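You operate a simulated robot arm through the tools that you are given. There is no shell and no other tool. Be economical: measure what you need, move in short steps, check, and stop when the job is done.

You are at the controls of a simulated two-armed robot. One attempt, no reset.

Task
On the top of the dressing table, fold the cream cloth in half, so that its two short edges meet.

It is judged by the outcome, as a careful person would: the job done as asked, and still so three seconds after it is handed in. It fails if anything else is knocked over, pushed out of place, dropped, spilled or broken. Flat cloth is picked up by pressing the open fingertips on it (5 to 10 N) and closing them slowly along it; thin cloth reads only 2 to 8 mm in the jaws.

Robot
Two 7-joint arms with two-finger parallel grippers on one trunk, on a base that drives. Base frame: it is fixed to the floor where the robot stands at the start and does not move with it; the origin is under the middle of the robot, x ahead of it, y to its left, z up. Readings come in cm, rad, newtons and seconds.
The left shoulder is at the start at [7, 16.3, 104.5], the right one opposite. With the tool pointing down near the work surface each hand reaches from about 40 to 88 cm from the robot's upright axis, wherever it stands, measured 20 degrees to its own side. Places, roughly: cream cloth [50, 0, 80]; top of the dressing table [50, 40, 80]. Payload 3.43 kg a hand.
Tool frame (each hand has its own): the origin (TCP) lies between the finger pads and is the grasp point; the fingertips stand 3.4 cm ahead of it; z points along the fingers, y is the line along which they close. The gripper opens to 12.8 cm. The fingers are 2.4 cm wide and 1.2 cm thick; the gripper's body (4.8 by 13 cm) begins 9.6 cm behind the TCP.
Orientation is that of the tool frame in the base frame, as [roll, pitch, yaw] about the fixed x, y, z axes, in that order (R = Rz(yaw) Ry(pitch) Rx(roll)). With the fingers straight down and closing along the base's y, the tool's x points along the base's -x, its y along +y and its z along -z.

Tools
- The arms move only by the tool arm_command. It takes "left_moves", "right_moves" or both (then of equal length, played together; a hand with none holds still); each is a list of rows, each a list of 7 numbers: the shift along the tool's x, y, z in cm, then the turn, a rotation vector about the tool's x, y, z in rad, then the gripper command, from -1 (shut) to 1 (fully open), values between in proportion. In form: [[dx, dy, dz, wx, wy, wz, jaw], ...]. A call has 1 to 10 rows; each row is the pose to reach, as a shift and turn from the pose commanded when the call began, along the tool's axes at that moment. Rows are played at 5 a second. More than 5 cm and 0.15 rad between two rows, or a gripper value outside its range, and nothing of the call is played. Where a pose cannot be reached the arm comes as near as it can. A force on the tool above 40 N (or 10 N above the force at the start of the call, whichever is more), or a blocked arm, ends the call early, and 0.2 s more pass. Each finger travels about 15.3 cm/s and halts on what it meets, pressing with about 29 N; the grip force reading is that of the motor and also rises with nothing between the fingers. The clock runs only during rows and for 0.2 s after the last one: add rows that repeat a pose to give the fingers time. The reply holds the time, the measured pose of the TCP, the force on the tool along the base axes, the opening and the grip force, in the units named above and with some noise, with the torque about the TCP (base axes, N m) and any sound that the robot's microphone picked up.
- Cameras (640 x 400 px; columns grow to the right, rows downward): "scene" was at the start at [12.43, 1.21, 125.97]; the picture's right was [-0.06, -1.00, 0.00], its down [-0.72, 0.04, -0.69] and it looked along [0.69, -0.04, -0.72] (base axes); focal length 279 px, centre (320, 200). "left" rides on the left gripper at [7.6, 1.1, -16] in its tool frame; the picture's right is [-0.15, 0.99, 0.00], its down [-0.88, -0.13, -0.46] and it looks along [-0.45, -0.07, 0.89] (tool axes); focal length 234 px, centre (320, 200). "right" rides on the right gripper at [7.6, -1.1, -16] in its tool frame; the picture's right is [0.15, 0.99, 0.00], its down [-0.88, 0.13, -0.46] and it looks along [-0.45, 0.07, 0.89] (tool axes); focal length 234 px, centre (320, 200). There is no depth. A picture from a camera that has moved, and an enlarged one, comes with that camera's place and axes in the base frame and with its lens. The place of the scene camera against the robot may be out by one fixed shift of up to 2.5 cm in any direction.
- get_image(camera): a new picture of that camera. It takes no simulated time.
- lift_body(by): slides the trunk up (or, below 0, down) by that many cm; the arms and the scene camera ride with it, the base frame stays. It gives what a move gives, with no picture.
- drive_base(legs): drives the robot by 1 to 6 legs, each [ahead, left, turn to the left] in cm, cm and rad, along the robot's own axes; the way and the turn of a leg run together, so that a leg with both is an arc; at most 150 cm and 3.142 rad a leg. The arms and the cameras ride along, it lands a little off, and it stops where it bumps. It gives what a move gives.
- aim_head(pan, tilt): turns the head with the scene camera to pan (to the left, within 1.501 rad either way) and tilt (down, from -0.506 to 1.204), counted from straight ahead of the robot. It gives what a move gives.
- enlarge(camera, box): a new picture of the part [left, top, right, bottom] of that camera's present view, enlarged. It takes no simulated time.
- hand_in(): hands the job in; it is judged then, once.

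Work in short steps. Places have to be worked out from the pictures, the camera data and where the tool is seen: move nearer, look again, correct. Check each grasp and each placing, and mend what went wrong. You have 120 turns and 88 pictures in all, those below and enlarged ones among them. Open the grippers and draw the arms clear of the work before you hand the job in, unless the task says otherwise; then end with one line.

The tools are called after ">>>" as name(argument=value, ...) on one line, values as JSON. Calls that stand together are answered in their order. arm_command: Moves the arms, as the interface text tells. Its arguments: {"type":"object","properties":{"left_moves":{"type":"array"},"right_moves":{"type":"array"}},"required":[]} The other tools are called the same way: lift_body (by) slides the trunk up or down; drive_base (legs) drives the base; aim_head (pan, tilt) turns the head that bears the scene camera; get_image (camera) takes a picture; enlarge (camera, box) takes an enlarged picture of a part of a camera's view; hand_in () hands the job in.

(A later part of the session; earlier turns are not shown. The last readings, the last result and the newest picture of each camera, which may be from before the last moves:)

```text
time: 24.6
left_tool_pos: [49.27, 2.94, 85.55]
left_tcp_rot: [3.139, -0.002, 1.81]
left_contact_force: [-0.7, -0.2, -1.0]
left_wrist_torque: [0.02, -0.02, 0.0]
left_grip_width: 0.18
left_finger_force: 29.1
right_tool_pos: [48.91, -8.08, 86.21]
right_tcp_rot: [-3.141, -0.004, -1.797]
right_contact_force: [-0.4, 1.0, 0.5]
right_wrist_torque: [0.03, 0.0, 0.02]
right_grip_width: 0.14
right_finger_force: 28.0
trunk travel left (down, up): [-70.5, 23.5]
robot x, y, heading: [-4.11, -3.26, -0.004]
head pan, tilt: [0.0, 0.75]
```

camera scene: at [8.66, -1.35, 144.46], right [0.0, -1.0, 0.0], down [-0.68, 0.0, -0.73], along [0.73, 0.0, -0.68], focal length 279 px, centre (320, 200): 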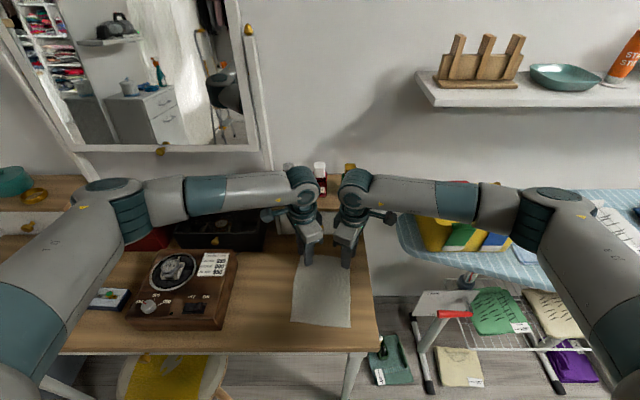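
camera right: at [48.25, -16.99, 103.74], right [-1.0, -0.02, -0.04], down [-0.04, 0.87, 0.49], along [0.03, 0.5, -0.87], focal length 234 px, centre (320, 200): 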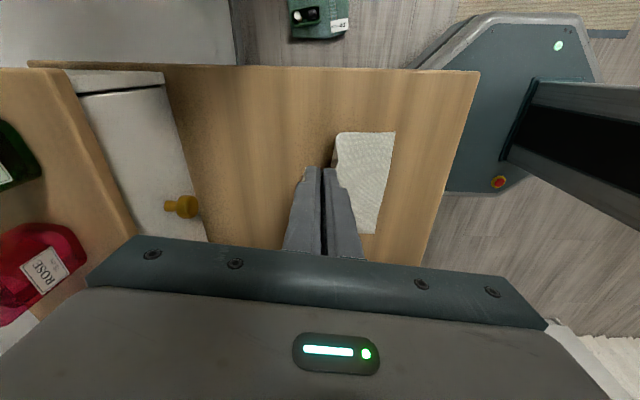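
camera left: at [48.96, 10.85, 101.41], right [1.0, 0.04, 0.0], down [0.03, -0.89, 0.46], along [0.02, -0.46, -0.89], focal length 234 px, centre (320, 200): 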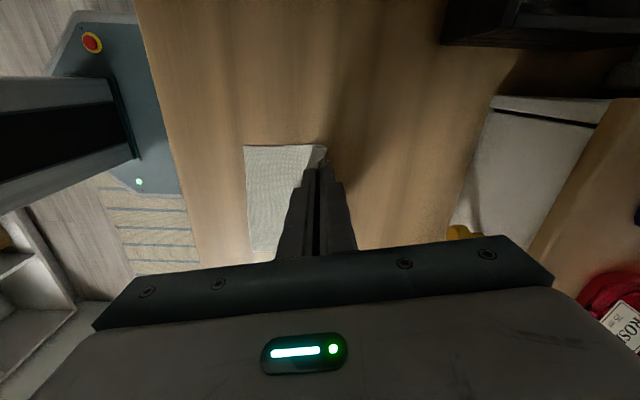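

Tension is gone. I check that both corners are still held.

>>> get_image(camera="left")

>>> get_image(camera="right")

>>> enlarge(camera="scene", box=[270, 200, 390, 320])

```text
55 pictures are left
camera left: at [48.5, 10.49, 101.49], right [1.0, 0.09, 0.0], down [0.08, -0.89, 0.45], along [0.04, -0.45, -0.89], focal length 234 px, centre (320, 200)
```

left: 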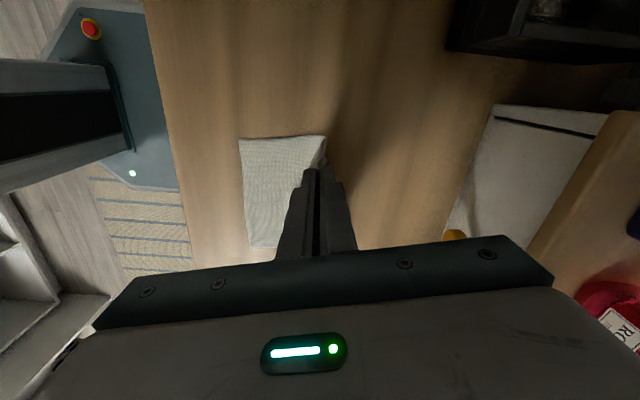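

```text
54 pictures are left
camera right: at [48.3, -15.75, 102.09], right [-1.0, 0.08, 0.0], down [0.07, 0.89, 0.45], along [0.04, 0.45, -0.89], focal length 234 px, centre (320, 200)
```

right: 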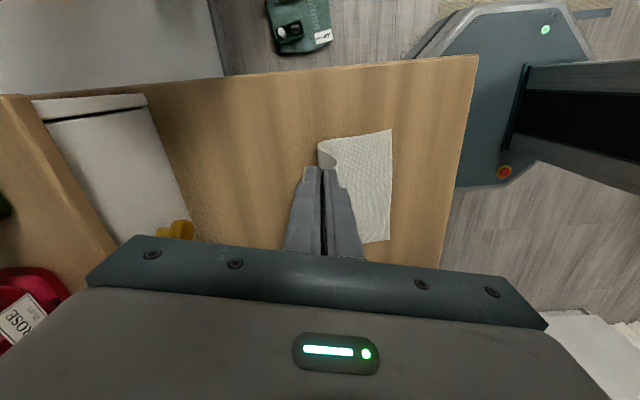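

```text
3.33 times, centred on (330, 260) of scene
camera zoom: at [8.64, -1.36, 144.46], right [0.0, -1.0, 0.0], down [-0.68, 0.0, -0.73], along [0.73, 0.0, -0.68], focal length 931 px, centre (287, 0)
```

zoom: 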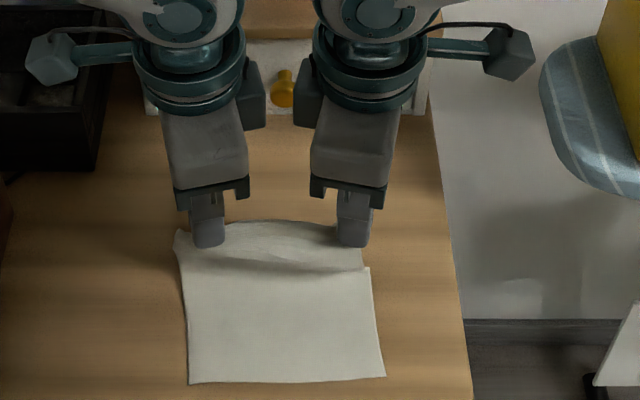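

Both are still held, and the near edge is now square at x≈40.5 (y from 4.5 to -10.4). I continue the arc down to just above the near end at x≈43.7.

>>> arm_command(left_moves=[[0.25, -1.4, 0.4, 0, 0, 0, -1], [0.47, -2.77, 1, 0, 0, 0, -1], [0.66, -3.75, 2.2, 0, 0, 0, -1], [0.85, -4.73, 3.5, 0, 0, 0, -1], [0.94, -5.53, 5.0, 0, 0, 0, -1], [0.94, -5.53, 5.0, 0, 0, 0, -1]], right_moves=[[0.36, 1.15, 0.8, 0, 0, 0, -1], [0.73, 2.29, 1.6, 0, 0, 0, -1], [1.0, 3.25, 2.8, 0, 0, 0, -1], [1.28, 4.22, 4.1, 0, 0, 0, -1], [1.55, 4.98, 5.6, 0, 0, 0, -1], [1.55, 4.98, 5.6, 0, 0, 0, -1]])

>>> get_image(camera="left")

>>> get_image(camera="right")

>>> enlarge(camera="scene", box=[270, 220, 390, 340])

```text
time: 26.0
left_tool_pos: [43.64, 2.63, 80.54]
left_tcp_rot: [3.14, -0.001, 1.81]
left_contact_force: [-0.6, 0.6, 0.3]
left_wrist_torque: [0.02, 0.02, 0.0]
left_grip_width: 0.15
left_finger_force: 29.3
right_tool_pos: [43.68, -8.45, 80.49]
right_tcp_rot: [3.141, -0.002, -1.795]
right_contact_force: [0.6, 0.2, -0.6]
right_wrist_torque: [0.03, -0.03, 0.04]
right_grip_width: 0.18
right_finger_force: 29.9
trunk travel left (down, up): [-70.5, 23.5]
robot x, y, heading: [-4.11, -3.13, -0.001]
head pan, tilt: [0.0, 0.75]
```

```text
52 pictures are left
camera left: at [42.95, 10.1, 96.49], right [1.0, 0.09, 0.0], down [0.08, -0.89, 0.46], along [0.04, -0.45, -0.89], focal length 234 px, centre (320, 200)
```

left: 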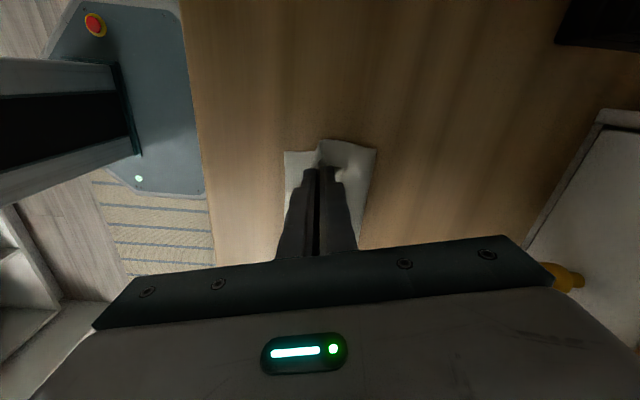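

```text
51 pictures are left
camera right: at [43.18, -16.0, 96.44], right [-1.0, 0.08, 0.0], down [0.07, 0.89, 0.45], along [0.04, 0.45, -0.89], focal length 234 px, centre (320, 200)
```

right: 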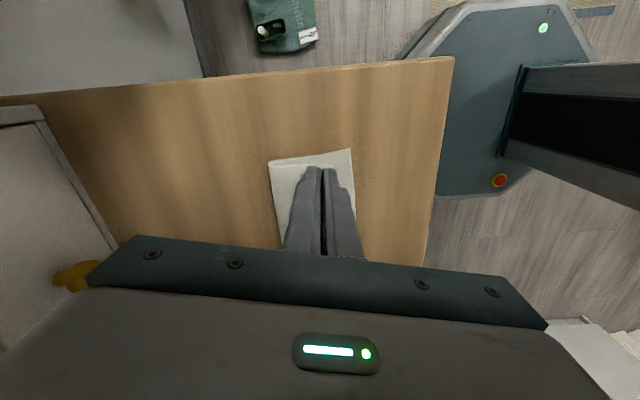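

```text
3.33 times, centred on (330, 280) of scene
camera zoom: at [8.69, -1.34, 144.46], right [0.0, -1.0, 0.0], down [-0.68, 0.0, -0.73], along [0.73, 0.0, -0.68], focal length 931 px, centre (287, -67)
```

zoom: 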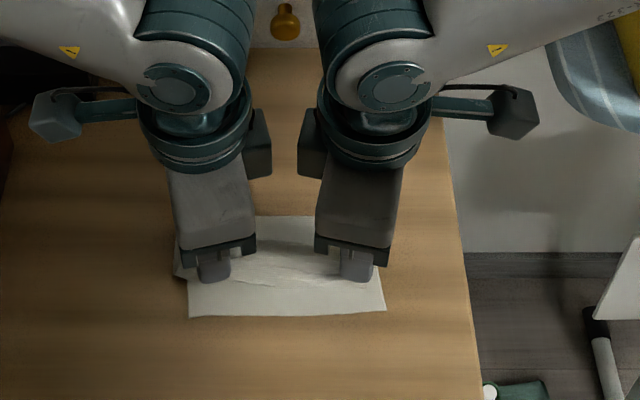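

The folded edge hangs just inside the near edge. I lower it onto the lower layer until there is light contact.

>>> arm_command(left_moves=[[0, 0, 0.4, 0, 0, 0, -1], [0, 0, 0.8, 0, 0, 0, -1], [0, 0, 1.0, 0, 0, 0, -1], [0, 0, 1.0, 0, 0, 0, -1]], right_moves=[[0, 0, 0.4, 0, 0, 0, -1], [0, 0, 0.8, 0, 0, 0, -1], [0, 0, 1.0, 0, 0, 0, -1], [0, 0, 1.0, 0, 0, 0, -1]])

```text
time: 27.0
left_tool_pos: [43.67, 2.48, 79.63]
left_tcp_rot: [3.138, 0.004, 1.808]
left_contact_force: [0.9, -0.9, 8.4]
left_wrist_torque: [0.09, -0.05, 0.0]
left_grip_width: 0.19
left_finger_force: 28.8
right_tool_pos: [43.83, -8.29, 79.72]
right_tcp_rot: [-3.139, 0.0, -1.796]
right_contact_force: [1.4, 2.1, 11.6]
right_wrist_torque: [0.06, -0.05, -0.01]
right_grip_width: 0.16
right_finger_force: 29.3
trunk travel left (down, up): [-70.5, 23.5]
robot x, y, heading: [-3.9, -3.04, 0.004]
head pan, tilt: [0.0, 0.75]
```

Contact is 8 to 12 N on both sides. I open slowly to about 3.5 cm while pressing, to spread the pinched ridge back out.

>>> arm_command(left_moves=[[0, 0, 0, 0, 0, 0, -0.95], [0, 0, 0, 0, 0, 0, -0.9], [0, 0, 0, 0, 0, 0, -0.82], [0, 0, 0, 0, 0, 0, -0.74], [0, 0, 0, 0, 0, 0, -0.66], [0, 0, 0, 0, 0, 0, -0.58], [0, 0, 0, 0, 0, 0, -0.5], [0, 0, 0, 0, 0, 0, -0.45], [0, 0, 0, 0, 0, 0, -0.45]], right_moves=[[0, 0, 0, 0, 0, 0, -0.95], [0, 0, 0, 0, 0, 0, -0.9], [0, 0, 0, 0, 0, 0, -0.82], [0, 0, 0, 0, 0, 0, -0.74], [0, 0, 0, 0, 0, 0, -0.66], [0, 0, 0, 0, 0, 0, -0.58], [0, 0, 0, 0, 0, 0, -0.5], [0, 0, 0, 0, 0, 0, -0.45], [0, 0, 0, 0, 0, 0, -0.45]])

>>> get_image(camera="left")

>>> get_image(camera="right")

>>> enlarge(camera="scene", box=[270, 220, 390, 340])

```text
time: 29.0
left_tool_pos: [43.57, 2.27, 79.72]
left_tcp_rot: [3.138, 0.0, 1.807]
left_contact_force: [-3.0, -2.5, 15.7]
left_wrist_torque: [0.07, -0.2, -0.02]
left_grip_width: 3.31
left_finger_force: 0.0
right_tool_pos: [43.69, -8.34, 79.86]
right_tcp_rot: [-3.138, -0.002, -1.795]
right_contact_force: [0.1, 0.5, 1.8]
right_wrist_torque: [0.02, -0.03, 0.01]
right_grip_width: 3.49
right_finger_force: 0.1
trunk travel left (down, up): [-70.5, 23.5]
robot x, y, heading: [-3.94, -3.08, 0.001]
head pan, tilt: [0.0, 0.75]
```

```text
49 pictures are left
camera left: at [42.87, 9.95, 95.51], right [1.0, 0.09, 0.0], down [0.08, -0.89, 0.46], along [0.04, -0.45, -0.89], focal length 234 px, centre (320, 200)
```

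left: 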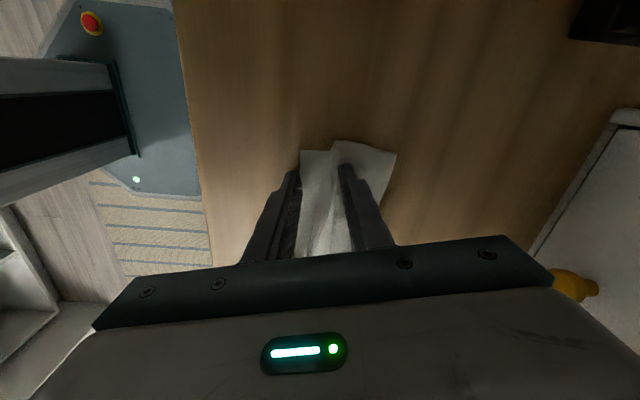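

```text
48 pictures are left
camera right: at [43.07, -16.05, 95.53], right [-1.0, 0.08, 0.0], down [0.07, 0.89, 0.45], along [0.04, 0.45, -0.89], focal length 234 px, centre (320, 200)
```

right: 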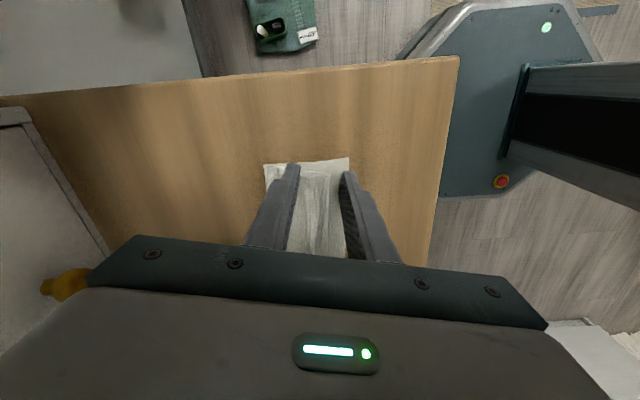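

```text
3.33 times, centred on (330, 280) of scene
camera zoom: at [8.5, -1.39, 144.48], right [0.0, -1.0, 0.0], down [-0.68, 0.0, -0.73], along [0.73, 0.0, -0.68], focal length 931 px, centre (287, -67)
```

zoom: 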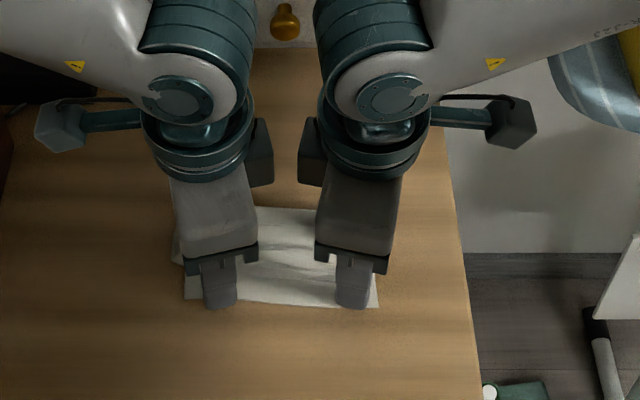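

The fingers are open. I lift both hands straight up to look at the result.

>>> arm_command(left_moves=[[0, 0, -0.5, 0, 0, 0, -0.45], [0, 0, -1.5, 0, 0, 0, -0.45], [0, 0, -5, 0, 0, 0, -0.45], [0, 0, -9, 0, 0, 0, -0.45], [0, 0, -9, 0, 0, 0, -0.45]], right_moves=[[0, 0, -0.5, 0, 0, 0, -0.45], [0, 0, -1.5, 0, 0, 0, -0.45], [0, 0, -5, 0, 0, 0, -0.45], [0, 0, -9, 0, 0, 0, -0.45], [0, 0, -9, 0, 0, 0, -0.45]])

>>> get_image(camera="left")

>>> get_image(camera="right")

>>> enlarge(camera="scene", box=[270, 220, 390, 340])

```text
time: 30.2
left_tool_pos: [43.5, 2.46, 88.58]
left_tcp_rot: [3.14, -0.001, 1.807]
left_contact_force: [0.2, -0.3, 0.2]
left_wrist_torque: [-0.01, 0.01, 0.03]
left_grip_width: 3.51
left_finger_force: 0.1
right_tool_pos: [43.79, -8.33, 88.66]
right_tcp_rot: [-3.142, -0.003, -1.794]
right_contact_force: [-0.8, 0.2, 0.1]
right_wrist_torque: [0.0, 0.01, 0.01]
right_grip_width: 3.54
right_finger_force: 0.0
trunk travel left (down, up): [-70.5, 23.5]
robot x, y, heading: [-4.09, -3.02, 0.002]
head pan, tilt: [0.0, 0.75]
```

```text
46 pictures are left
camera left: at [42.87, 10.08, 104.56], right [1.0, 0.09, 0.0], down [0.08, -0.89, 0.46], along [0.04, -0.45, -0.89], focal length 234 px, centre (320, 200)
```

left: 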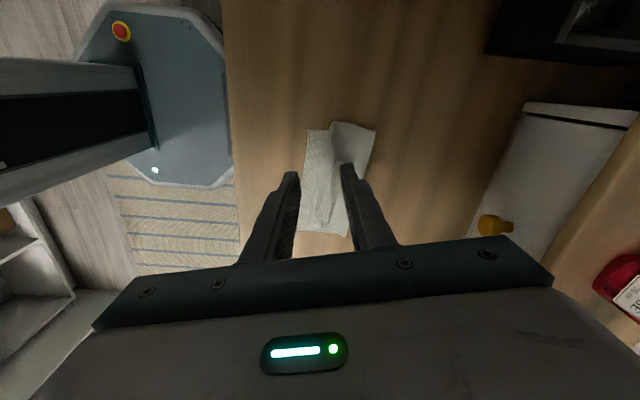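

```text
45 pictures are left
camera right: at [43.22, -16.01, 104.53], right [-1.0, 0.08, 0.0], down [0.07, 0.89, 0.45], along [0.03, 0.45, -0.89], focal length 234 px, centre (320, 200)
```

right: 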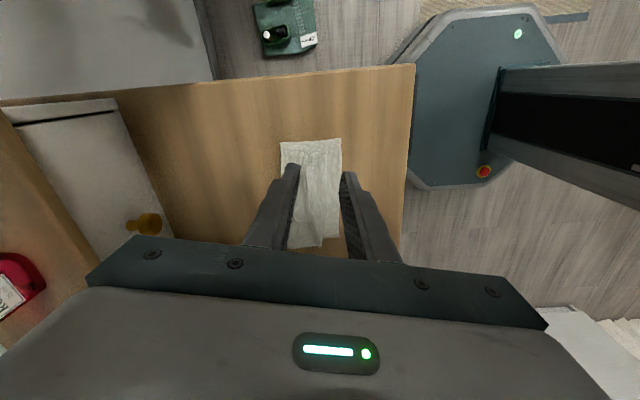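

```text
3.33 times, centred on (330, 280) of scene
camera zoom: at [8.78, -1.36, 144.44], right [0.0, -1.0, 0.0], down [-0.68, 0.0, -0.73], along [0.73, 0.0, -0.68], focal length 931 px, centre (287, -67)
```

zoom: 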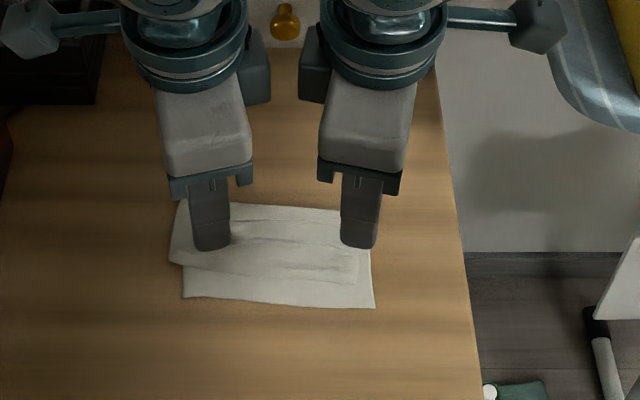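

The cloth is folded but the top edge falls a bit short. I move the hands up and aside to see it clearly.

>>> arm_command(left_moves=[[2, 0, -3, 0, 0, 0, -0.45], [5, 0, -6, 0, 0, 0, -0.45], [8, 0, -7, 0, 0, 0, -0.45], [10, 0, -7, 0, 0, 0, -0.45], [10, 0, -7, 0, 0, 0, -0.45]], right_moves=[[2, 0, -3, 0, 0, 0, -0.45], [5, 0, -6, 0, 0, 0, -0.45], [8, 0, -7, 0, 0, 0, -0.45], [10, 0, -7, 0, 0, 0, -0.45], [10, 0, -7, 0, 0, 0, -0.45]])

>>> enlarge(camera="scene", box=[270, 220, 390, 340])

>>> get_image(camera="left")

>>> get_image(camera="right")

```text
time: 31.4
left_tool_pos: [41.46, 12.17, 95.71]
left_tcp_rot: [3.141, 0.0, 1.809]
left_contact_force: [1.0, -0.2, 0.4]
left_wrist_torque: [0.0, 0.02, 0.02]
left_grip_width: 3.52
left_finger_force: 0.1
right_tool_pos: [41.41, -18.16, 95.62]
right_tcp_rot: [-3.141, -0.001, -1.797]
right_contact_force: [-0.3, 0.1, 0.7]
right_wrist_torque: [0.02, 0.01, -0.02]
right_grip_width: 3.5
right_finger_force: 0.1
trunk travel left (down, up): [-70.5, 23.5]
robot x, y, heading: [-4.12, -2.87, 0.002]
head pan, tilt: [0.0, 0.75]
```

```text
3.33 times, centred on (330, 280) of scene
camera zoom: at [8.76, -1.35, 144.45], right [0.0, -1.0, 0.0], down [-0.68, 0.0, -0.73], along [0.73, 0.0, -0.68], focal length 931 px, centre (287, -67)
```

zoom: 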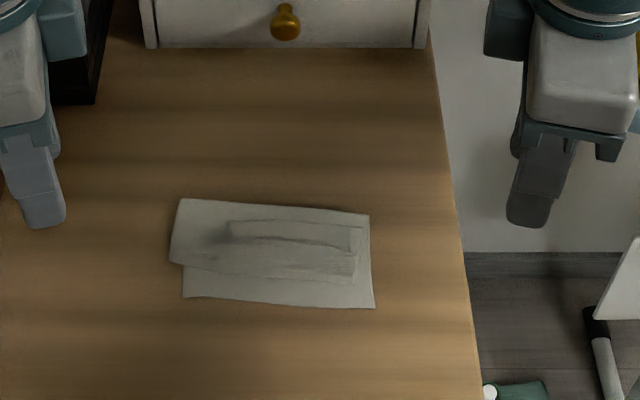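

```text
42 pictures are left
camera left: at [40.64, 19.7, 111.62], right [1.0, 0.09, 0.0], down [0.08, -0.89, 0.46], along [0.04, -0.45, -0.89], focal length 234 px, centre (320, 200)
```

left: 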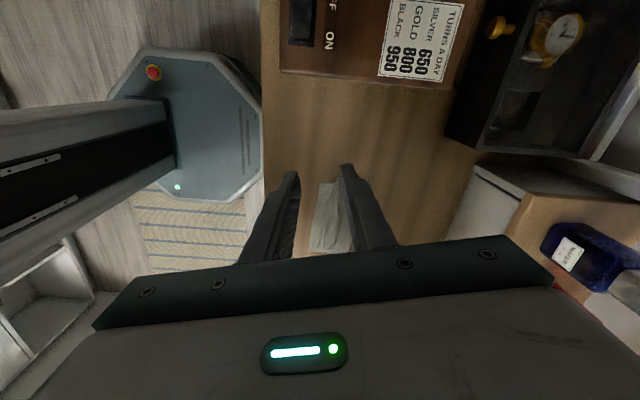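

```text
41 pictures are left
camera right: at [40.83, -25.72, 111.53], right [-1.0, 0.08, 0.0], down [0.07, 0.89, 0.45], along [0.03, 0.45, -0.89], focal length 234 px, centre (320, 200)
```

right: 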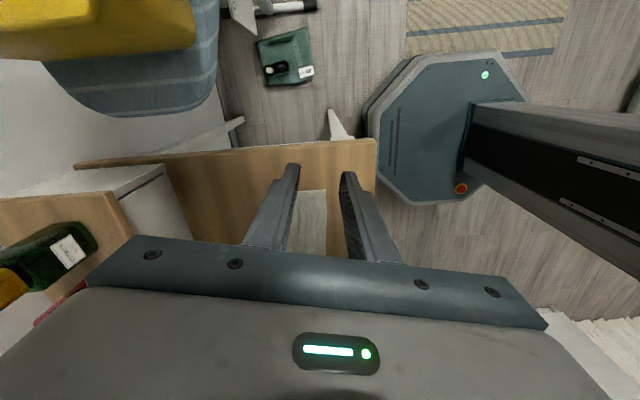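

The top edge is about 2 to 3 cm short of the near edge, with a leftover wrinkle. I zoom in closer on the cloth.

>>> enlarge(camera="scene", box=[298, 274, 360, 316])

>>> enlarge(camera="left", box=[290, 150, 370, 260])

>>> enlarge(camera="right", box=[270, 160, 370, 270])

```text
9.52 times, centred on (329, 295) of scene
camera zoom: at [8.76, -1.35, 144.45], right [0.0, -1.0, 0.0], down [-0.68, 0.0, -0.73], along [0.73, 0.0, -0.68], focal length 2661 px, centre (234, -705)
```

zoom: 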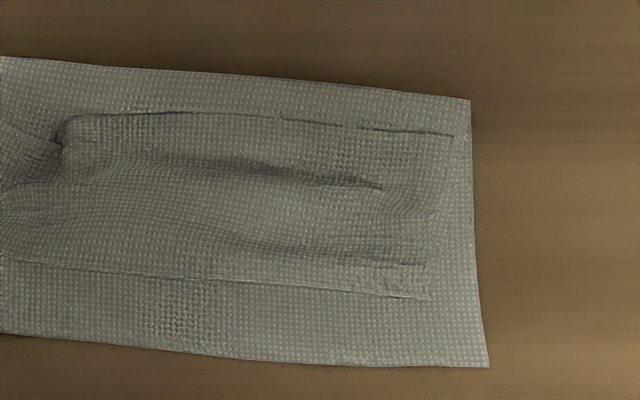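

```text
3.64 times, centred on (330, 205) of left
camera zoom: at [40.64, 19.7, 111.62], right [1.0, 0.09, 0.0], down [0.08, -0.89, 0.46], along [0.04, -0.45, -0.89], focal length 852 px, centre (284, 182)
```

zoom: 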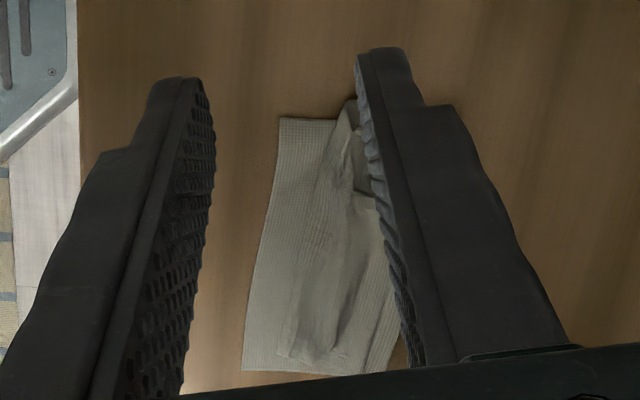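

```text
3.64 times, centred on (320, 215) of right
camera zoom: at [40.83, -25.72, 111.53], right [-1.0, 0.08, 0.0], down [0.07, 0.89, 0.45], along [0.03, 0.45, -0.89], focal length 852 px, centre (320, 146)
```

zoom: 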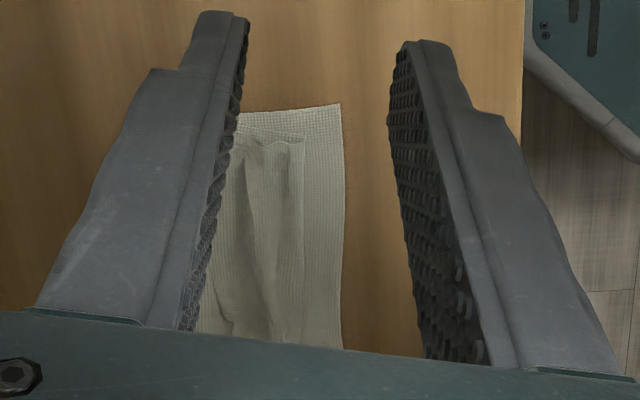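

The tail of the top layer seems to have folded back on itself, with its free edge pointing toward +x. I need to find that edge, so I zoom in on the left half from the scene camera.

>>> enlarge(camera="scene", box=[296, 266, 346, 316])

>>> arm_command(left_moves=[[0, -2, 0, 0, 0, 0, 0], [-1, -4, 0, 0, 0, 0, 0.3], [-1, -4, 0, 0, 0, 0, 0.7], [-1, -4, 0, 0, 0, 0, 1], [-1, -4, 0, 0, 0, 0, 1]])

>>> enlarge(camera="left", box=[270, 130, 430, 270])

```text
8.00 times, centred on (321, 291) of scene
camera zoom: at [8.76, -1.35, 144.45], right [0.0, -1.0, 0.0], down [-0.68, 0.0, -0.73], along [0.73, 0.0, -0.68], focal length 2235 px, centre (312, -528)
```

zoom: 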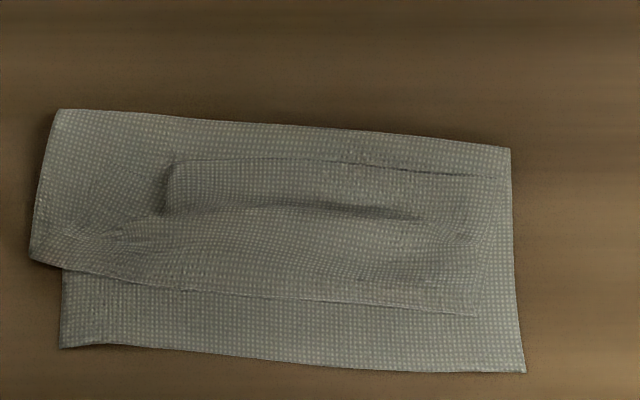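

```text
time: 32.6
left_tool_pos: [37.72, 10.27, 95.63]
left_tcp_rot: [3.141, 0.001, 1.807]
left_contact_force: [-0.1, -0.1, -0.3]
left_wrist_torque: [0.02, 0.0, -0.02]
left_grip_width: 12.77
left_finger_force: 0.0
right_tool_pos: [41.46, -18.02, 95.63]
right_tcp_rot: [3.14, 0.0, -1.796]
right_contact_force: [-0.3, -0.2, 0.9]
right_wrist_torque: [0.0, 0.0, 0.01]
right_grip_width: 3.53
right_finger_force: 0.0
trunk travel left (down, up): [-70.5, 23.5]
robot x, y, heading: [-3.88, -3.11, 0.0]
head pan, tilt: [0.0, 0.75]
```

```text
2.86 times, centred on (350, 200) of left
camera zoom: at [36.93, 17.87, 111.61], right [1.0, 0.09, 0.0], down [0.08, -0.89, 0.46], along [0.04, -0.45, -0.89], focal length 669 px, centre (234, 200)
```

zoom: 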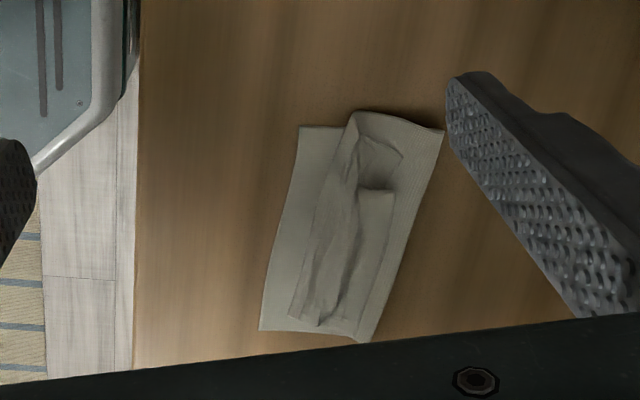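

I zoom further in on the cloth in the left camera view to understand the left corner of the tail.

>>> enlarge(camera="left", box=[328, 162, 392, 202])

>>> enlarge(camera="left", box=[328, 202, 392, 248])

```text
10.00 times, centred on (360, 182) of left
camera zoom: at [36.93, 17.87, 111.61], right [1.0, 0.09, 0.0], down [0.08, -0.89, 0.46], along [0.04, -0.45, -0.89], focal length 2342 px, centre (-80, 380)
```

zoom: 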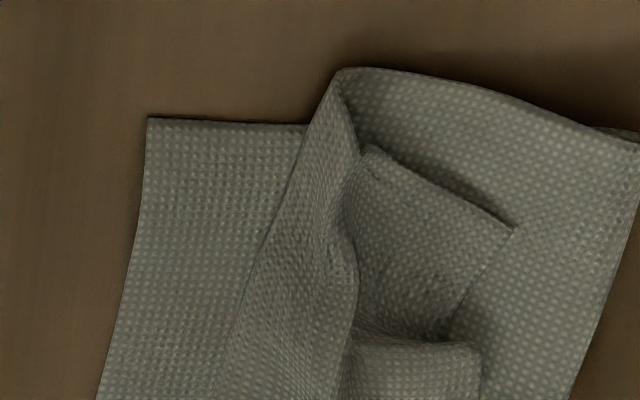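

```text
8.70 times, centred on (360, 225) of left
camera zoom: at [36.93, 17.87, 111.61], right [1.0, 0.09, 0.0], down [0.08, -0.89, 0.46], along [0.04, -0.45, -0.89], focal length 2036 px, centre (-28, -17)
```

zoom: 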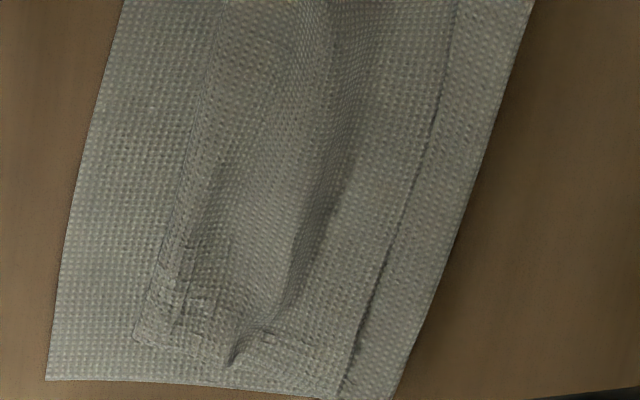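

Now it's clear: the last ~4 cm of the top layer lies folded back on top, with its free edge at x≈47.8 (y 3.8 to -9) and its turn at x≈43.5. I'll press closed fingertips lightly on this tail and drag toward -x to unroll it, starting by hovering over it.

>>> arm_command(left_moves=[[-2.4, 2, 0, 0, 0, 0, 0], [-4.8, 4, 0, 0, 0, 0, -0.7], [-7.2, 5.6, 0, 0, 0, 0, -1], [-9.54, 6.75, 0, 0, 0, 0, -1], [-9.54, 6.75, 4, 0, 0, 0, -1], [-9.54, 6.75, 8, 0, 0, 0, -1], [-9.54, 6.75, 11.5, 0, 0, 0, -1], [-9.54, 6.75, 14, 0, 0, 0, -1], [-9.54, 6.75, 14, 0, 0, 0, -1]], right_moves=[[-2.7, -0.6, 0, 0, 0, 0, -1], [-5.4, -1.2, 0, 0, 0, 0, -1], [-8.1, -1.8, 0, 0, 0, 0, -1], [-10.93, -2.47, 0, 0, 0, 0, -1], [-10.93, -2.47, 4, 0, 0, 0, -1], [-10.93, -2.47, 8, 0, 0, 0, -1], [-10.93, -2.47, 11.5, 0, 0, 0, -1], [-10.93, -2.47, 14, 0, 0, 0, -1], [-10.93, -2.47, 14, 0, 0, 0, -1]])

>>> enlarge(camera="left", box=[240, 100, 400, 260])

>>> enlarge(camera="right", box=[240, 100, 400, 260])

```text
time: 34.6
left_tool_pos: [46.36, 2.69, 81.62]
left_tcp_rot: [3.14, 0.0, 1.807]
left_contact_force: [-0.2, 0.0, -0.5]
left_wrist_torque: [0.0, -0.01, 0.02]
left_grip_width: 0.0
left_finger_force: 29.0
right_tool_pos: [46.4, -8.18, 81.4]
right_tcp_rot: [-3.141, -0.001, -1.796]
right_contact_force: [0.3, 0.0, 0.8]
right_wrist_torque: [-0.01, 0.0, 0.01]
right_grip_width: 0.01
right_finger_force: 28.9
trunk travel left (down, up): [-70.5, 23.5]
robot x, y, heading: [-4.14, -3.53, 0.0]
head pan, tilt: [0.0, 0.75]
```

```text
2.50 times, centred on (320, 180) of left
camera zoom: at [45.75, 10.26, 97.54], right [1.0, 0.09, 0.0], down [0.08, -0.89, 0.46], along [0.04, -0.45, -0.89], focal length 585 px, centre (320, 250)
```

zoom: 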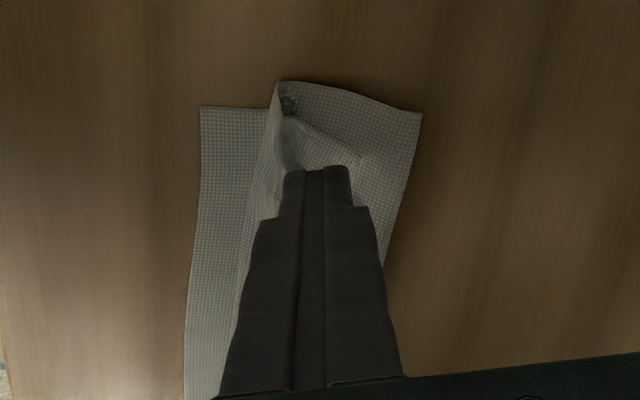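

```text
2.50 times, centred on (320, 180) of right
camera zoom: at [45.76, -15.72, 97.41], right [-1.0, 0.08, 0.0], down [0.07, 0.89, 0.45], along [0.04, 0.45, -0.89], focal length 585 px, centre (320, 250)
```

zoom: 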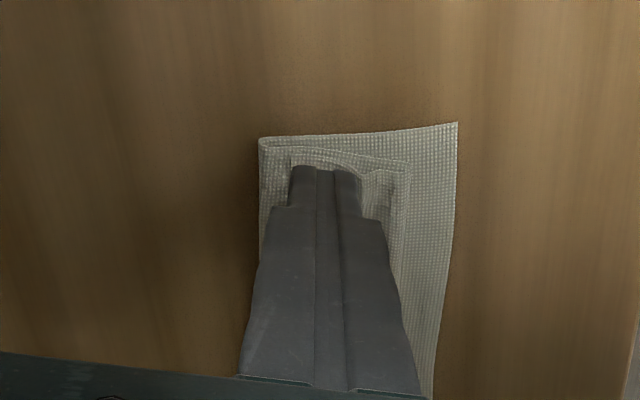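

Both tips hover over the tail. I lower them to light contact.

>>> arm_command(left_moves=[[0, 0, 0.8, 0, 0, 0, -1], [0, 0, 1.4, 0, 0, 0, -1], [0, 0, 1.75, 0, 0, 0, -1], [0, 0, 1.75, 0, 0, 0, -1]], right_moves=[[0, 0, 0.7, 0, 0, 0, -1], [0, 0, 1.2, 0, 0, 0, -1], [0, 0, 1.6, 0, 0, 0, -1], [0, 0, 1.6, 0, 0, 0, -1]])

```text
time: 35.6
left_tool_pos: [46.59, 2.79, 79.84]
left_tcp_rot: [3.141, 0.001, 1.808]
left_contact_force: [-0.2, 0.4, 1.4]
left_wrist_torque: [0.0, -0.01, -0.02]
left_grip_width: 0.01
left_finger_force: 28.5
right_tool_pos: [46.48, -7.99, 80.03]
right_tcp_rot: [3.141, -0.002, -1.796]
right_contact_force: [-0.5, 0.4, -0.7]
right_wrist_torque: [0.01, 0.02, -0.03]
right_grip_width: 0.01
right_finger_force: 29.7
trunk travel left (down, up): [-70.5, 23.5]
robot x, y, heading: [-4.14, -3.02, 0.002]
head pan, tilt: [0.0, 0.75]
```

>>> arm_command(left_moves=[[0, 0, 0.08, 0, 0, 0, -1], [0, 0, 0.08, 0, 0, 0, -1]], right_moves=[[0, 0, 0.25, 0, 0, 0, -1], [0, 0, 0.25, 0, 0, 0, -1]])

```text
time: 36.2
left_tool_pos: [46.65, 2.86, 79.85]
left_tcp_rot: [3.141, 0.0, 1.808]
left_contact_force: [0.1, -0.5, 1.0]
left_wrist_torque: [0.01, -0.02, 0.02]
left_grip_width: 0.0
left_finger_force: 28.2
right_tool_pos: [46.34, -8.15, 79.58]
right_tcp_rot: [-3.141, -0.002, -1.796]
right_contact_force: [0.8, 0.0, 0.4]
right_wrist_torque: [-0.01, 0.0, -0.02]
right_grip_width: 0.01
right_finger_force: 29.0
trunk travel left (down, up): [-70.5, 23.5]
robot x, y, heading: [-4.17, -3.1, 0.004]
head pan, tilt: [0.0, 0.75]
```

There's no real contact yet, so I go down a little more.

>>> arm_command(left_moves=[[0, 0, 0.1, 0, 0, 0, -1], [0, 0, 0.2, 0, 0, 0, -1], [0, 0, 0.2, 0, 0, 0, -1]], right_moves=[[0, 0, 0.06, 0, 0, 0, -1], [0, 0, 0.12, 0, 0, 0, -1], [0, 0, 0.12, 0, 0, 0, -1]])

```text
time: 37.0
left_tool_pos: [46.46, 2.77, 79.7]
left_tcp_rot: [3.14, 0.0, 1.809]
left_contact_force: [1.5, 0.3, 1.7]
left_wrist_torque: [-0.02, 0.0, -0.01]
left_grip_width: 0.01
left_finger_force: 28.9
right_tool_pos: [46.26, -8.21, 79.61]
right_tcp_rot: [-3.14, -0.001, -1.797]
right_contact_force: [0.1, -0.8, 2.0]
right_wrist_torque: [-0.03, 0.01, -0.03]
right_grip_width: 0.0
right_finger_force: 28.8
trunk travel left (down, up): [-70.5, 23.5]
robot x, y, heading: [-4.55, -3.24, -0.006]
head pan, tilt: [0.0, 0.75]
```

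Light contact is starting. I press another 0.08 cm and drag 2 cm toward -x as a test.

>>> arm_command(left_moves=[[0, 0, 0.08, 0, 0, 0, -1], [0.1, -0.4, 0.08, 0, 0, 0, -1], [0.2, -0.8, 0.08, 0, 0, 0, -1], [0.3, -1.2, 0.08, 0, 0, 0, -1], [0.38, -1.6, 0.08, 0, 0, 0, -1], [0.47, -1.95, 0.08, 0, 0, 0, -1]], right_moves=[[0, 0, 0.08, 0, 0, 0, -1], [0.1, 0.4, 0.08, 0, 0, 0, -1], [0.2, 0.8, 0.08, 0, 0, 0, -1], [0.3, 1.2, 0.08, 0, 0, 0, -1], [0.38, 1.6, 0.08, 0, 0, 0, -1], [0.47, 1.95, 0.08, 0, 0, 0, -1]])

>>> enlarge(camera="left", box=[240, 100, 400, 260])

>>> enlarge(camera="right", box=[240, 100, 400, 260])

```text
time: 38.4
left_tool_pos: [44.39, 2.72, 79.65]
left_tcp_rot: [3.138, 0.001, 1.809]
left_contact_force: [2.3, -0.4, 8.9]
left_wrist_torque: [-0.06, -0.05, 0.01]
left_grip_width: 0.0
left_finger_force: 29.1
right_tool_pos: [44.23, -8.11, 79.66]
right_tcp_rot: [3.141, -0.003, -1.796]
right_contact_force: [1.2, 0.1, 4.8]
right_wrist_torque: [0.01, -0.04, 0.01]
right_grip_width: 0.0
right_finger_force: 28.9
trunk travel left (down, up): [-70.5, 23.5]
robot x, y, heading: [-4.02, -3.18, -0.004]
head pan, tilt: [0.0, 0.75]
```

```text
2.50 times, centred on (320, 180) of left
camera zoom: at [43.69, 10.2, 95.55], right [1.0, 0.09, 0.0], down [0.08, -0.89, 0.46], along [0.04, -0.45, -0.89], focal length 585 px, centre (320, 250)
```

zoom: 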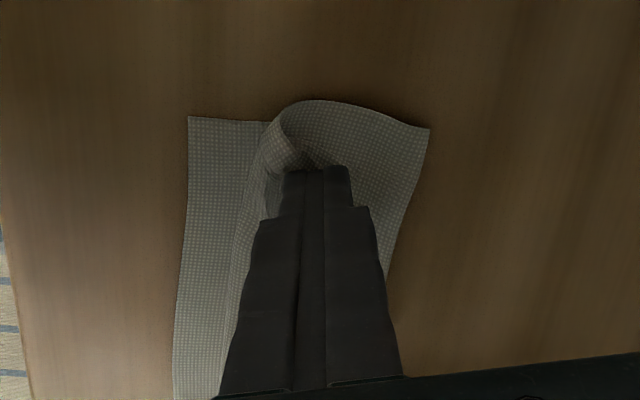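

```text
2.50 times, centred on (320, 180) of right
camera zoom: at [43.69, -15.76, 95.51], right [-1.0, 0.08, 0.0], down [0.07, 0.89, 0.45], along [0.04, 0.45, -0.89], focal length 585 px, centre (320, 250)
```

zoom: 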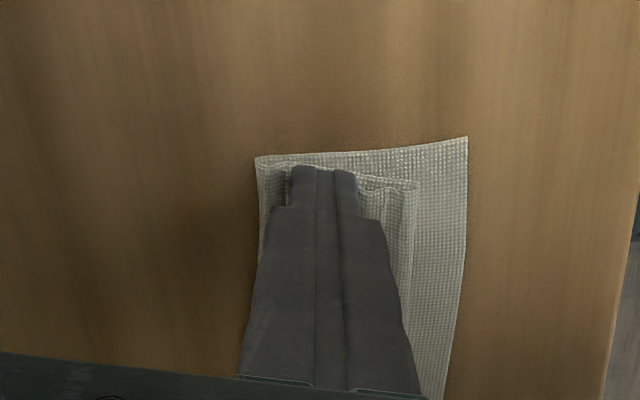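

The cloth as a whole slid about 2 cm with the fingers, so dragging alone won't unroll it, though the left corner has curled up. I lift off and look again.

>>> arm_command(left_moves=[[0, 0, -1, 0, 0, 0, -1], [0, 0, -5, 0, 0, 0, -1], [3, 0, -9, 0, 0, 0, -1], [7, 0, -13, 0, 0, 0, -0.5], [10, -2, -14, 0, 0, 0, 0], [11, -5, -14, 0, 0, 0, 0.5], [11, -7, -14, 0, 0, 0, 1], [11, -7, -14, 0, 0, 0, 1]], right_moves=[[0, 0, -1, 0, 0, 0, -1], [0, 0, -5, 0, 0, 0, -1], [3, 0, -9, 0, 0, 0, -1], [7, 0, -13, 0, 0, 0, -0.5], [10, 2, -14, 0, 0, 0, 0], [11, 5, -14, 0, 0, 0, 0.5], [11, 7, -14, 0, 0, 0, 1], [11, 7, -14, 0, 0, 0, 1]])

>>> enlarge(camera="left", box=[320, 150, 416, 250])

>>> enlarge(camera="scene", box=[294, 270, 354, 320])

```text
refused: row 4 steps farther than a row can; nothing moved
```

```text
4.00 times, centred on (368, 200) of left
camera zoom: at [43.69, 10.2, 95.55], right [1.0, 0.09, 0.0], down [0.08, -0.89, 0.46], along [0.04, -0.45, -0.89], focal length 937 px, centre (128, 200)
```

zoom: 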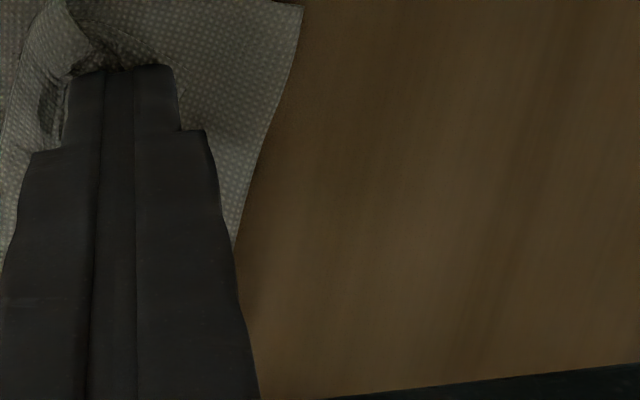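

```text
8.00 times, centred on (324, 295) of scene
camera zoom: at [8.61, -1.35, 144.47], right [0.0, -1.0, 0.0], down [-0.68, 0.0, -0.73], along [0.73, 0.0, -0.68], focal length 2235 px, centre (288, -560)
```

zoom: 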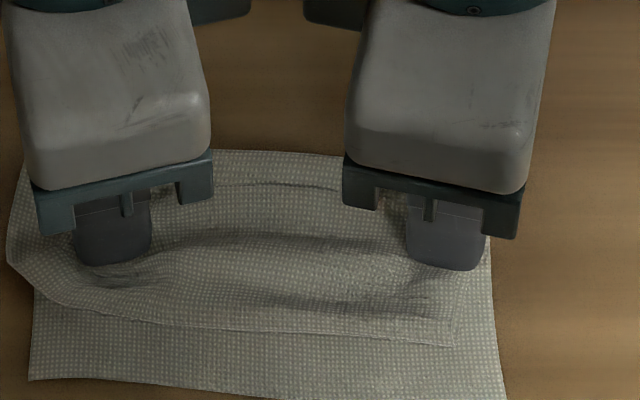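

One row was too long. I lift in smaller steps.

>>> arm_command(left_moves=[[0, 0, -1, 0, 0, 0, -1], [0, 0, -5, 0, 0, 0, -1], [3, 0, -8.5, 0, 0, 0, -1], [6, 0, -12, 0, 0, 0, -0.5], [9, -2, -14, 0, 0, 0, 0], [11, -5, -14, 0, 0, 0, 0.5], [11, -7, -14, 0, 0, 0, 1], [11, -7, -14, 0, 0, 0, 1]], right_moves=[[0, 0, -1, 0, 0, 0, -1], [0, 0, -5, 0, 0, 0, -1], [3, 0, -8.5, 0, 0, 0, -1], [6, 0, -12, 0, 0, 0, -0.5], [9, 2, -14, 0, 0, 0, 0], [11, 5, -14, 0, 0, 0, 0.5], [11, 7, -14, 0, 0, 0, 1], [11, 7, -14, 0, 0, 0, 1]])

>>> enlarge(camera="left", box=[320, 150, 416, 250])

>>> enlarge(camera="scene", box=[294, 270, 354, 320])

>>> enlarge(camera="right", box=[224, 150, 320, 250])

```text
time: 40.2
left_tool_pos: [34.97, 11.7, 93.54]
left_tcp_rot: [3.14, 0.0, 1.806]
left_contact_force: [-0.2, -0.1, -0.7]
left_wrist_torque: [0.01, 0.01, -0.02]
left_grip_width: 12.8
left_finger_force: 0.1
right_tool_pos: [35.02, -17.41, 93.51]
right_tcp_rot: [3.141, -0.003, -1.795]
right_contact_force: [-0.2, 0.1, -0.2]
right_wrist_torque: [0.01, -0.03, 0.0]
right_grip_width: 12.82
right_finger_force: 0.1
trunk travel left (down, up): [-70.5, 23.5]
robot x, y, heading: [-3.76, -3.11, 0.0]
head pan, tilt: [0.0, 0.75]
```

```text
4.00 times, centred on (368, 200) of left
camera zoom: at [34.32, 19.2, 109.42], right [1.0, 0.09, 0.0], down [0.08, -0.89, 0.46], along [0.04, -0.45, -0.89], focal length 937 px, centre (128, 200)
```

zoom: 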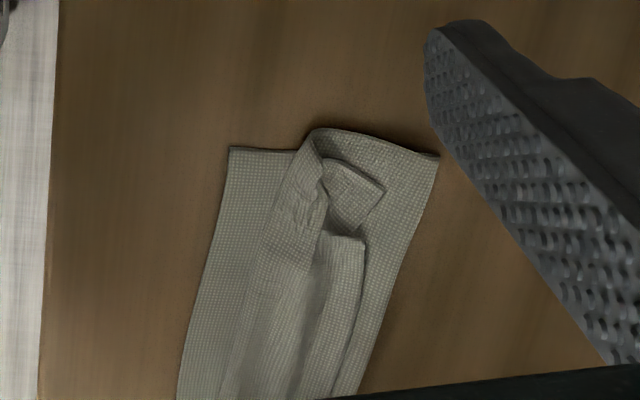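

```text
8.00 times, centred on (324, 295) of scene
camera zoom: at [8.68, -1.36, 144.46], right [0.0, -1.0, 0.0], down [-0.68, 0.0, -0.73], along [0.73, 0.0, -0.68], focal length 2235 px, centre (288, -560)
```

zoom: 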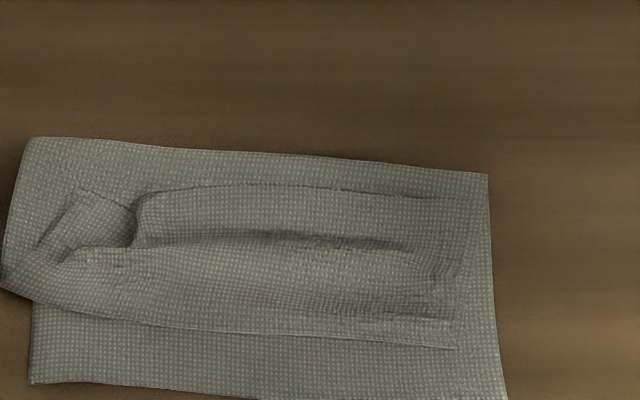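

```text
4.00 times, centred on (272, 200) of right
camera zoom: at [34.36, -24.97, 109.35], right [-1.0, 0.08, 0.0], down [0.07, 0.89, 0.45], along [0.03, 0.45, -0.89], focal length 937 px, centre (512, 200)
```

zoom: 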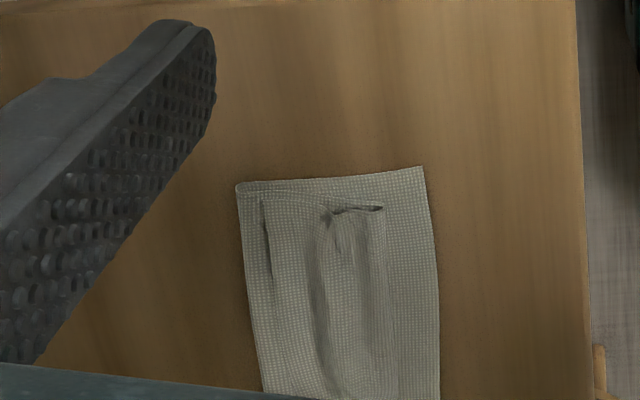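

Measured now: the tail's free edge is at x≈45.6 (corners (45.8,4) and (45.3,-9.2)), the turn at x≈41 to 42.5, the near edge at 39, and the crease at 46.2 to 47.7. I'll grasp the tail right at its free edge, with one finger on the tail and the other just beyond, so that only the edge goes into the jaws. First I hover.

>>> arm_command(left_moves=[[-3, 1.8, 0, 0, 0, 0, 0.5], [-6, 3.6, 0, 0, 0, 0, 0], [-9, 5.4, 0, 0, 0, 0, -0.4], [-12.2, 7.17, 0, 0, 0, 0, -0.59], [-12.2, 7.17, 4, 0, 0, 0, -0.59], [-12.2, 7.17, 8, 0, 0, 0, -0.59], [-12.2, 7.17, 11.6, 0, 0, 0, -0.59], [-12.2, 7.17, 11.6, 0, 0, 0, -0.59]], right_moves=[[-2.8, -1.8, 0, 0, 0, 0, 0.5], [-5.6, -3.6, 0, 0, 0, 0, 0], [-8.4, -5.4, 0, 0, 0, 0, -0.4], [-11.1, -7.29, 0, 0, 0, 0, -0.59], [-11.1, -7.29, 4, 0, 0, 0, -0.59], [-11.1, -7.29, 8, 0, 0, 0, -0.59], [-11.1, -7.29, 11.6, 0, 0, 0, -0.59], [-11.1, -7.29, 11.6, 0, 0, 0, -0.59]])

>>> enlarge(camera="left", box=[250, 120, 390, 230])

>>> enlarge(camera="right", box=[250, 120, 390, 230])

```text
time: 42.0
left_tool_pos: [44.82, 1.52, 81.79]
left_tcp_rot: [3.141, 0.001, 1.807]
left_contact_force: [-0.5, -0.1, 0.0]
left_wrist_torque: [0.0, -0.01, 0.0]
left_grip_width: 2.63
left_finger_force: 0.0
right_tool_pos: [44.84, -8.08, 82.02]
right_tcp_rot: [-3.141, -0.002, -1.796]
right_contact_force: [-0.4, -0.5, -0.4]
right_wrist_torque: [-0.02, -0.02, 0.0]
right_grip_width: 2.62
right_finger_force: 0.1
trunk travel left (down, up): [-70.5, 23.5]
robot x, y, heading: [-3.72, -2.89, -0.001]
head pan, tilt: [0.0, 0.75]
```

```text
3.64 times, centred on (320, 175) of left
camera zoom: at [44.09, 9.12, 97.75], right [1.0, 0.09, 0.0], down [0.08, -0.89, 0.46], along [0.04, -0.45, -0.89], focal length 852 px, centre (320, 291)
```

zoom: 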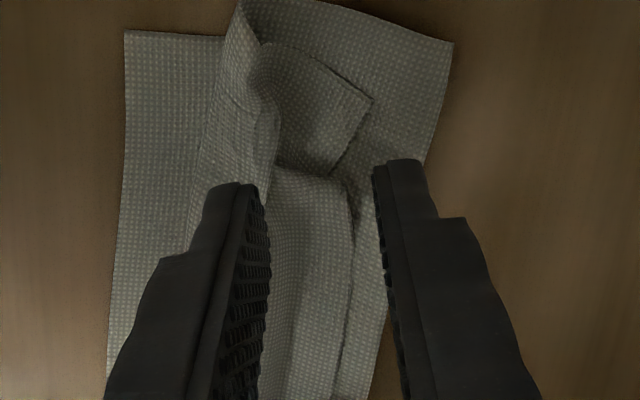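

```text
3.64 times, centred on (320, 175) of right
camera zoom: at [44.2, -15.74, 97.86], right [-1.0, 0.08, 0.0], down [0.07, 0.89, 0.45], along [0.04, 0.45, -0.89], focal length 852 px, centre (320, 291)
```

zoom: 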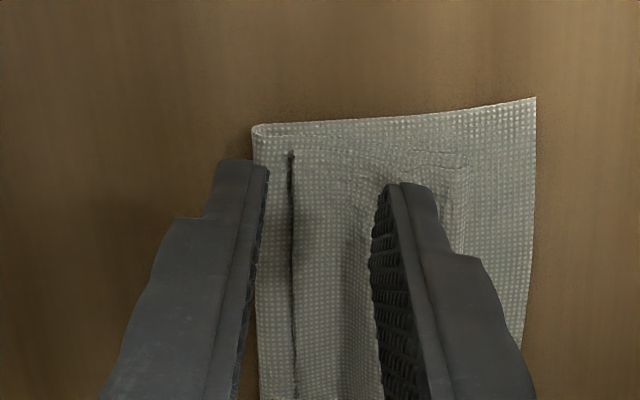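

The jaws straddle the tail's free edge on both sides. I descend to contact.

>>> arm_command(left_moves=[[0, 0, 1, 0, 0, 0, -0.59], [0, 0, 1.7, 0, 0, 0, -0.59], [0, 0, 2.1, 0, 0, 0, -0.59], [0, 0, 2.1, 0, 0, 0, -0.59]], right_moves=[[0, 0, 1, 0, 0, 0, -0.59], [0, 0, 1.8, 0, 0, 0, -0.59], [0, 0, 2.3, 0, 0, 0, -0.59], [0, 0, 2.3, 0, 0, 0, -0.59]])

```text
time: 43.0
left_tool_pos: [44.81, 1.55, 79.7]
left_tcp_rot: [3.141, 0.0, 1.809]
left_contact_force: [-0.3, 0.0, 0.9]
left_wrist_torque: [0.01, 0.0, 0.01]
left_grip_width: 2.63
left_finger_force: 0.0
right_tool_pos: [44.7, -8.19, 79.64]
right_tcp_rot: [-3.14, -0.003, -1.795]
right_contact_force: [-0.1, 0.9, 0.9]
right_wrist_torque: [0.0, 0.02, 0.01]
right_grip_width: 2.59
right_finger_force: 0.0
trunk travel left (down, up): [-70.5, 23.5]
robot x, y, heading: [-3.85, -2.74, 0.001]
head pan, tilt: [0.0, 0.75]
```

>>> arm_command(left_moves=[[0, 0, 0.12, 0, 0, 0, -0.59], [0, 0, 0.2, 0, 0, 0, -0.59], [0, 0, 0.2, 0, 0, 0, -0.59]], right_moves=[[0, 0, 0.1, 0, 0, 0, -0.59], [0, 0, 0.15, 0, 0, 0, -0.59], [0, 0, 0.15, 0, 0, 0, -0.59]])

```text
time: 43.8
left_tool_pos: [44.85, 1.56, 79.64]
left_tcp_rot: [3.139, 0.001, 1.809]
left_contact_force: [0.3, 1.1, 0.6]
left_wrist_torque: [0.05, -0.01, 0.0]
left_grip_width: 2.62
left_finger_force: 0.0
right_tool_pos: [44.67, -8.11, 79.55]
right_tcp_rot: [-3.14, -0.002, -1.795]
right_contact_force: [0.7, -0.6, 13.2]
right_wrist_torque: [-0.05, 0.21, 0.01]
right_grip_width: 2.59
right_finger_force: 0.0
trunk travel left (down, up): [-70.5, 23.5]
robot x, y, heading: [-4.06, -3.17, -0.004]
head pan, tilt: [0.0, 0.75]
```

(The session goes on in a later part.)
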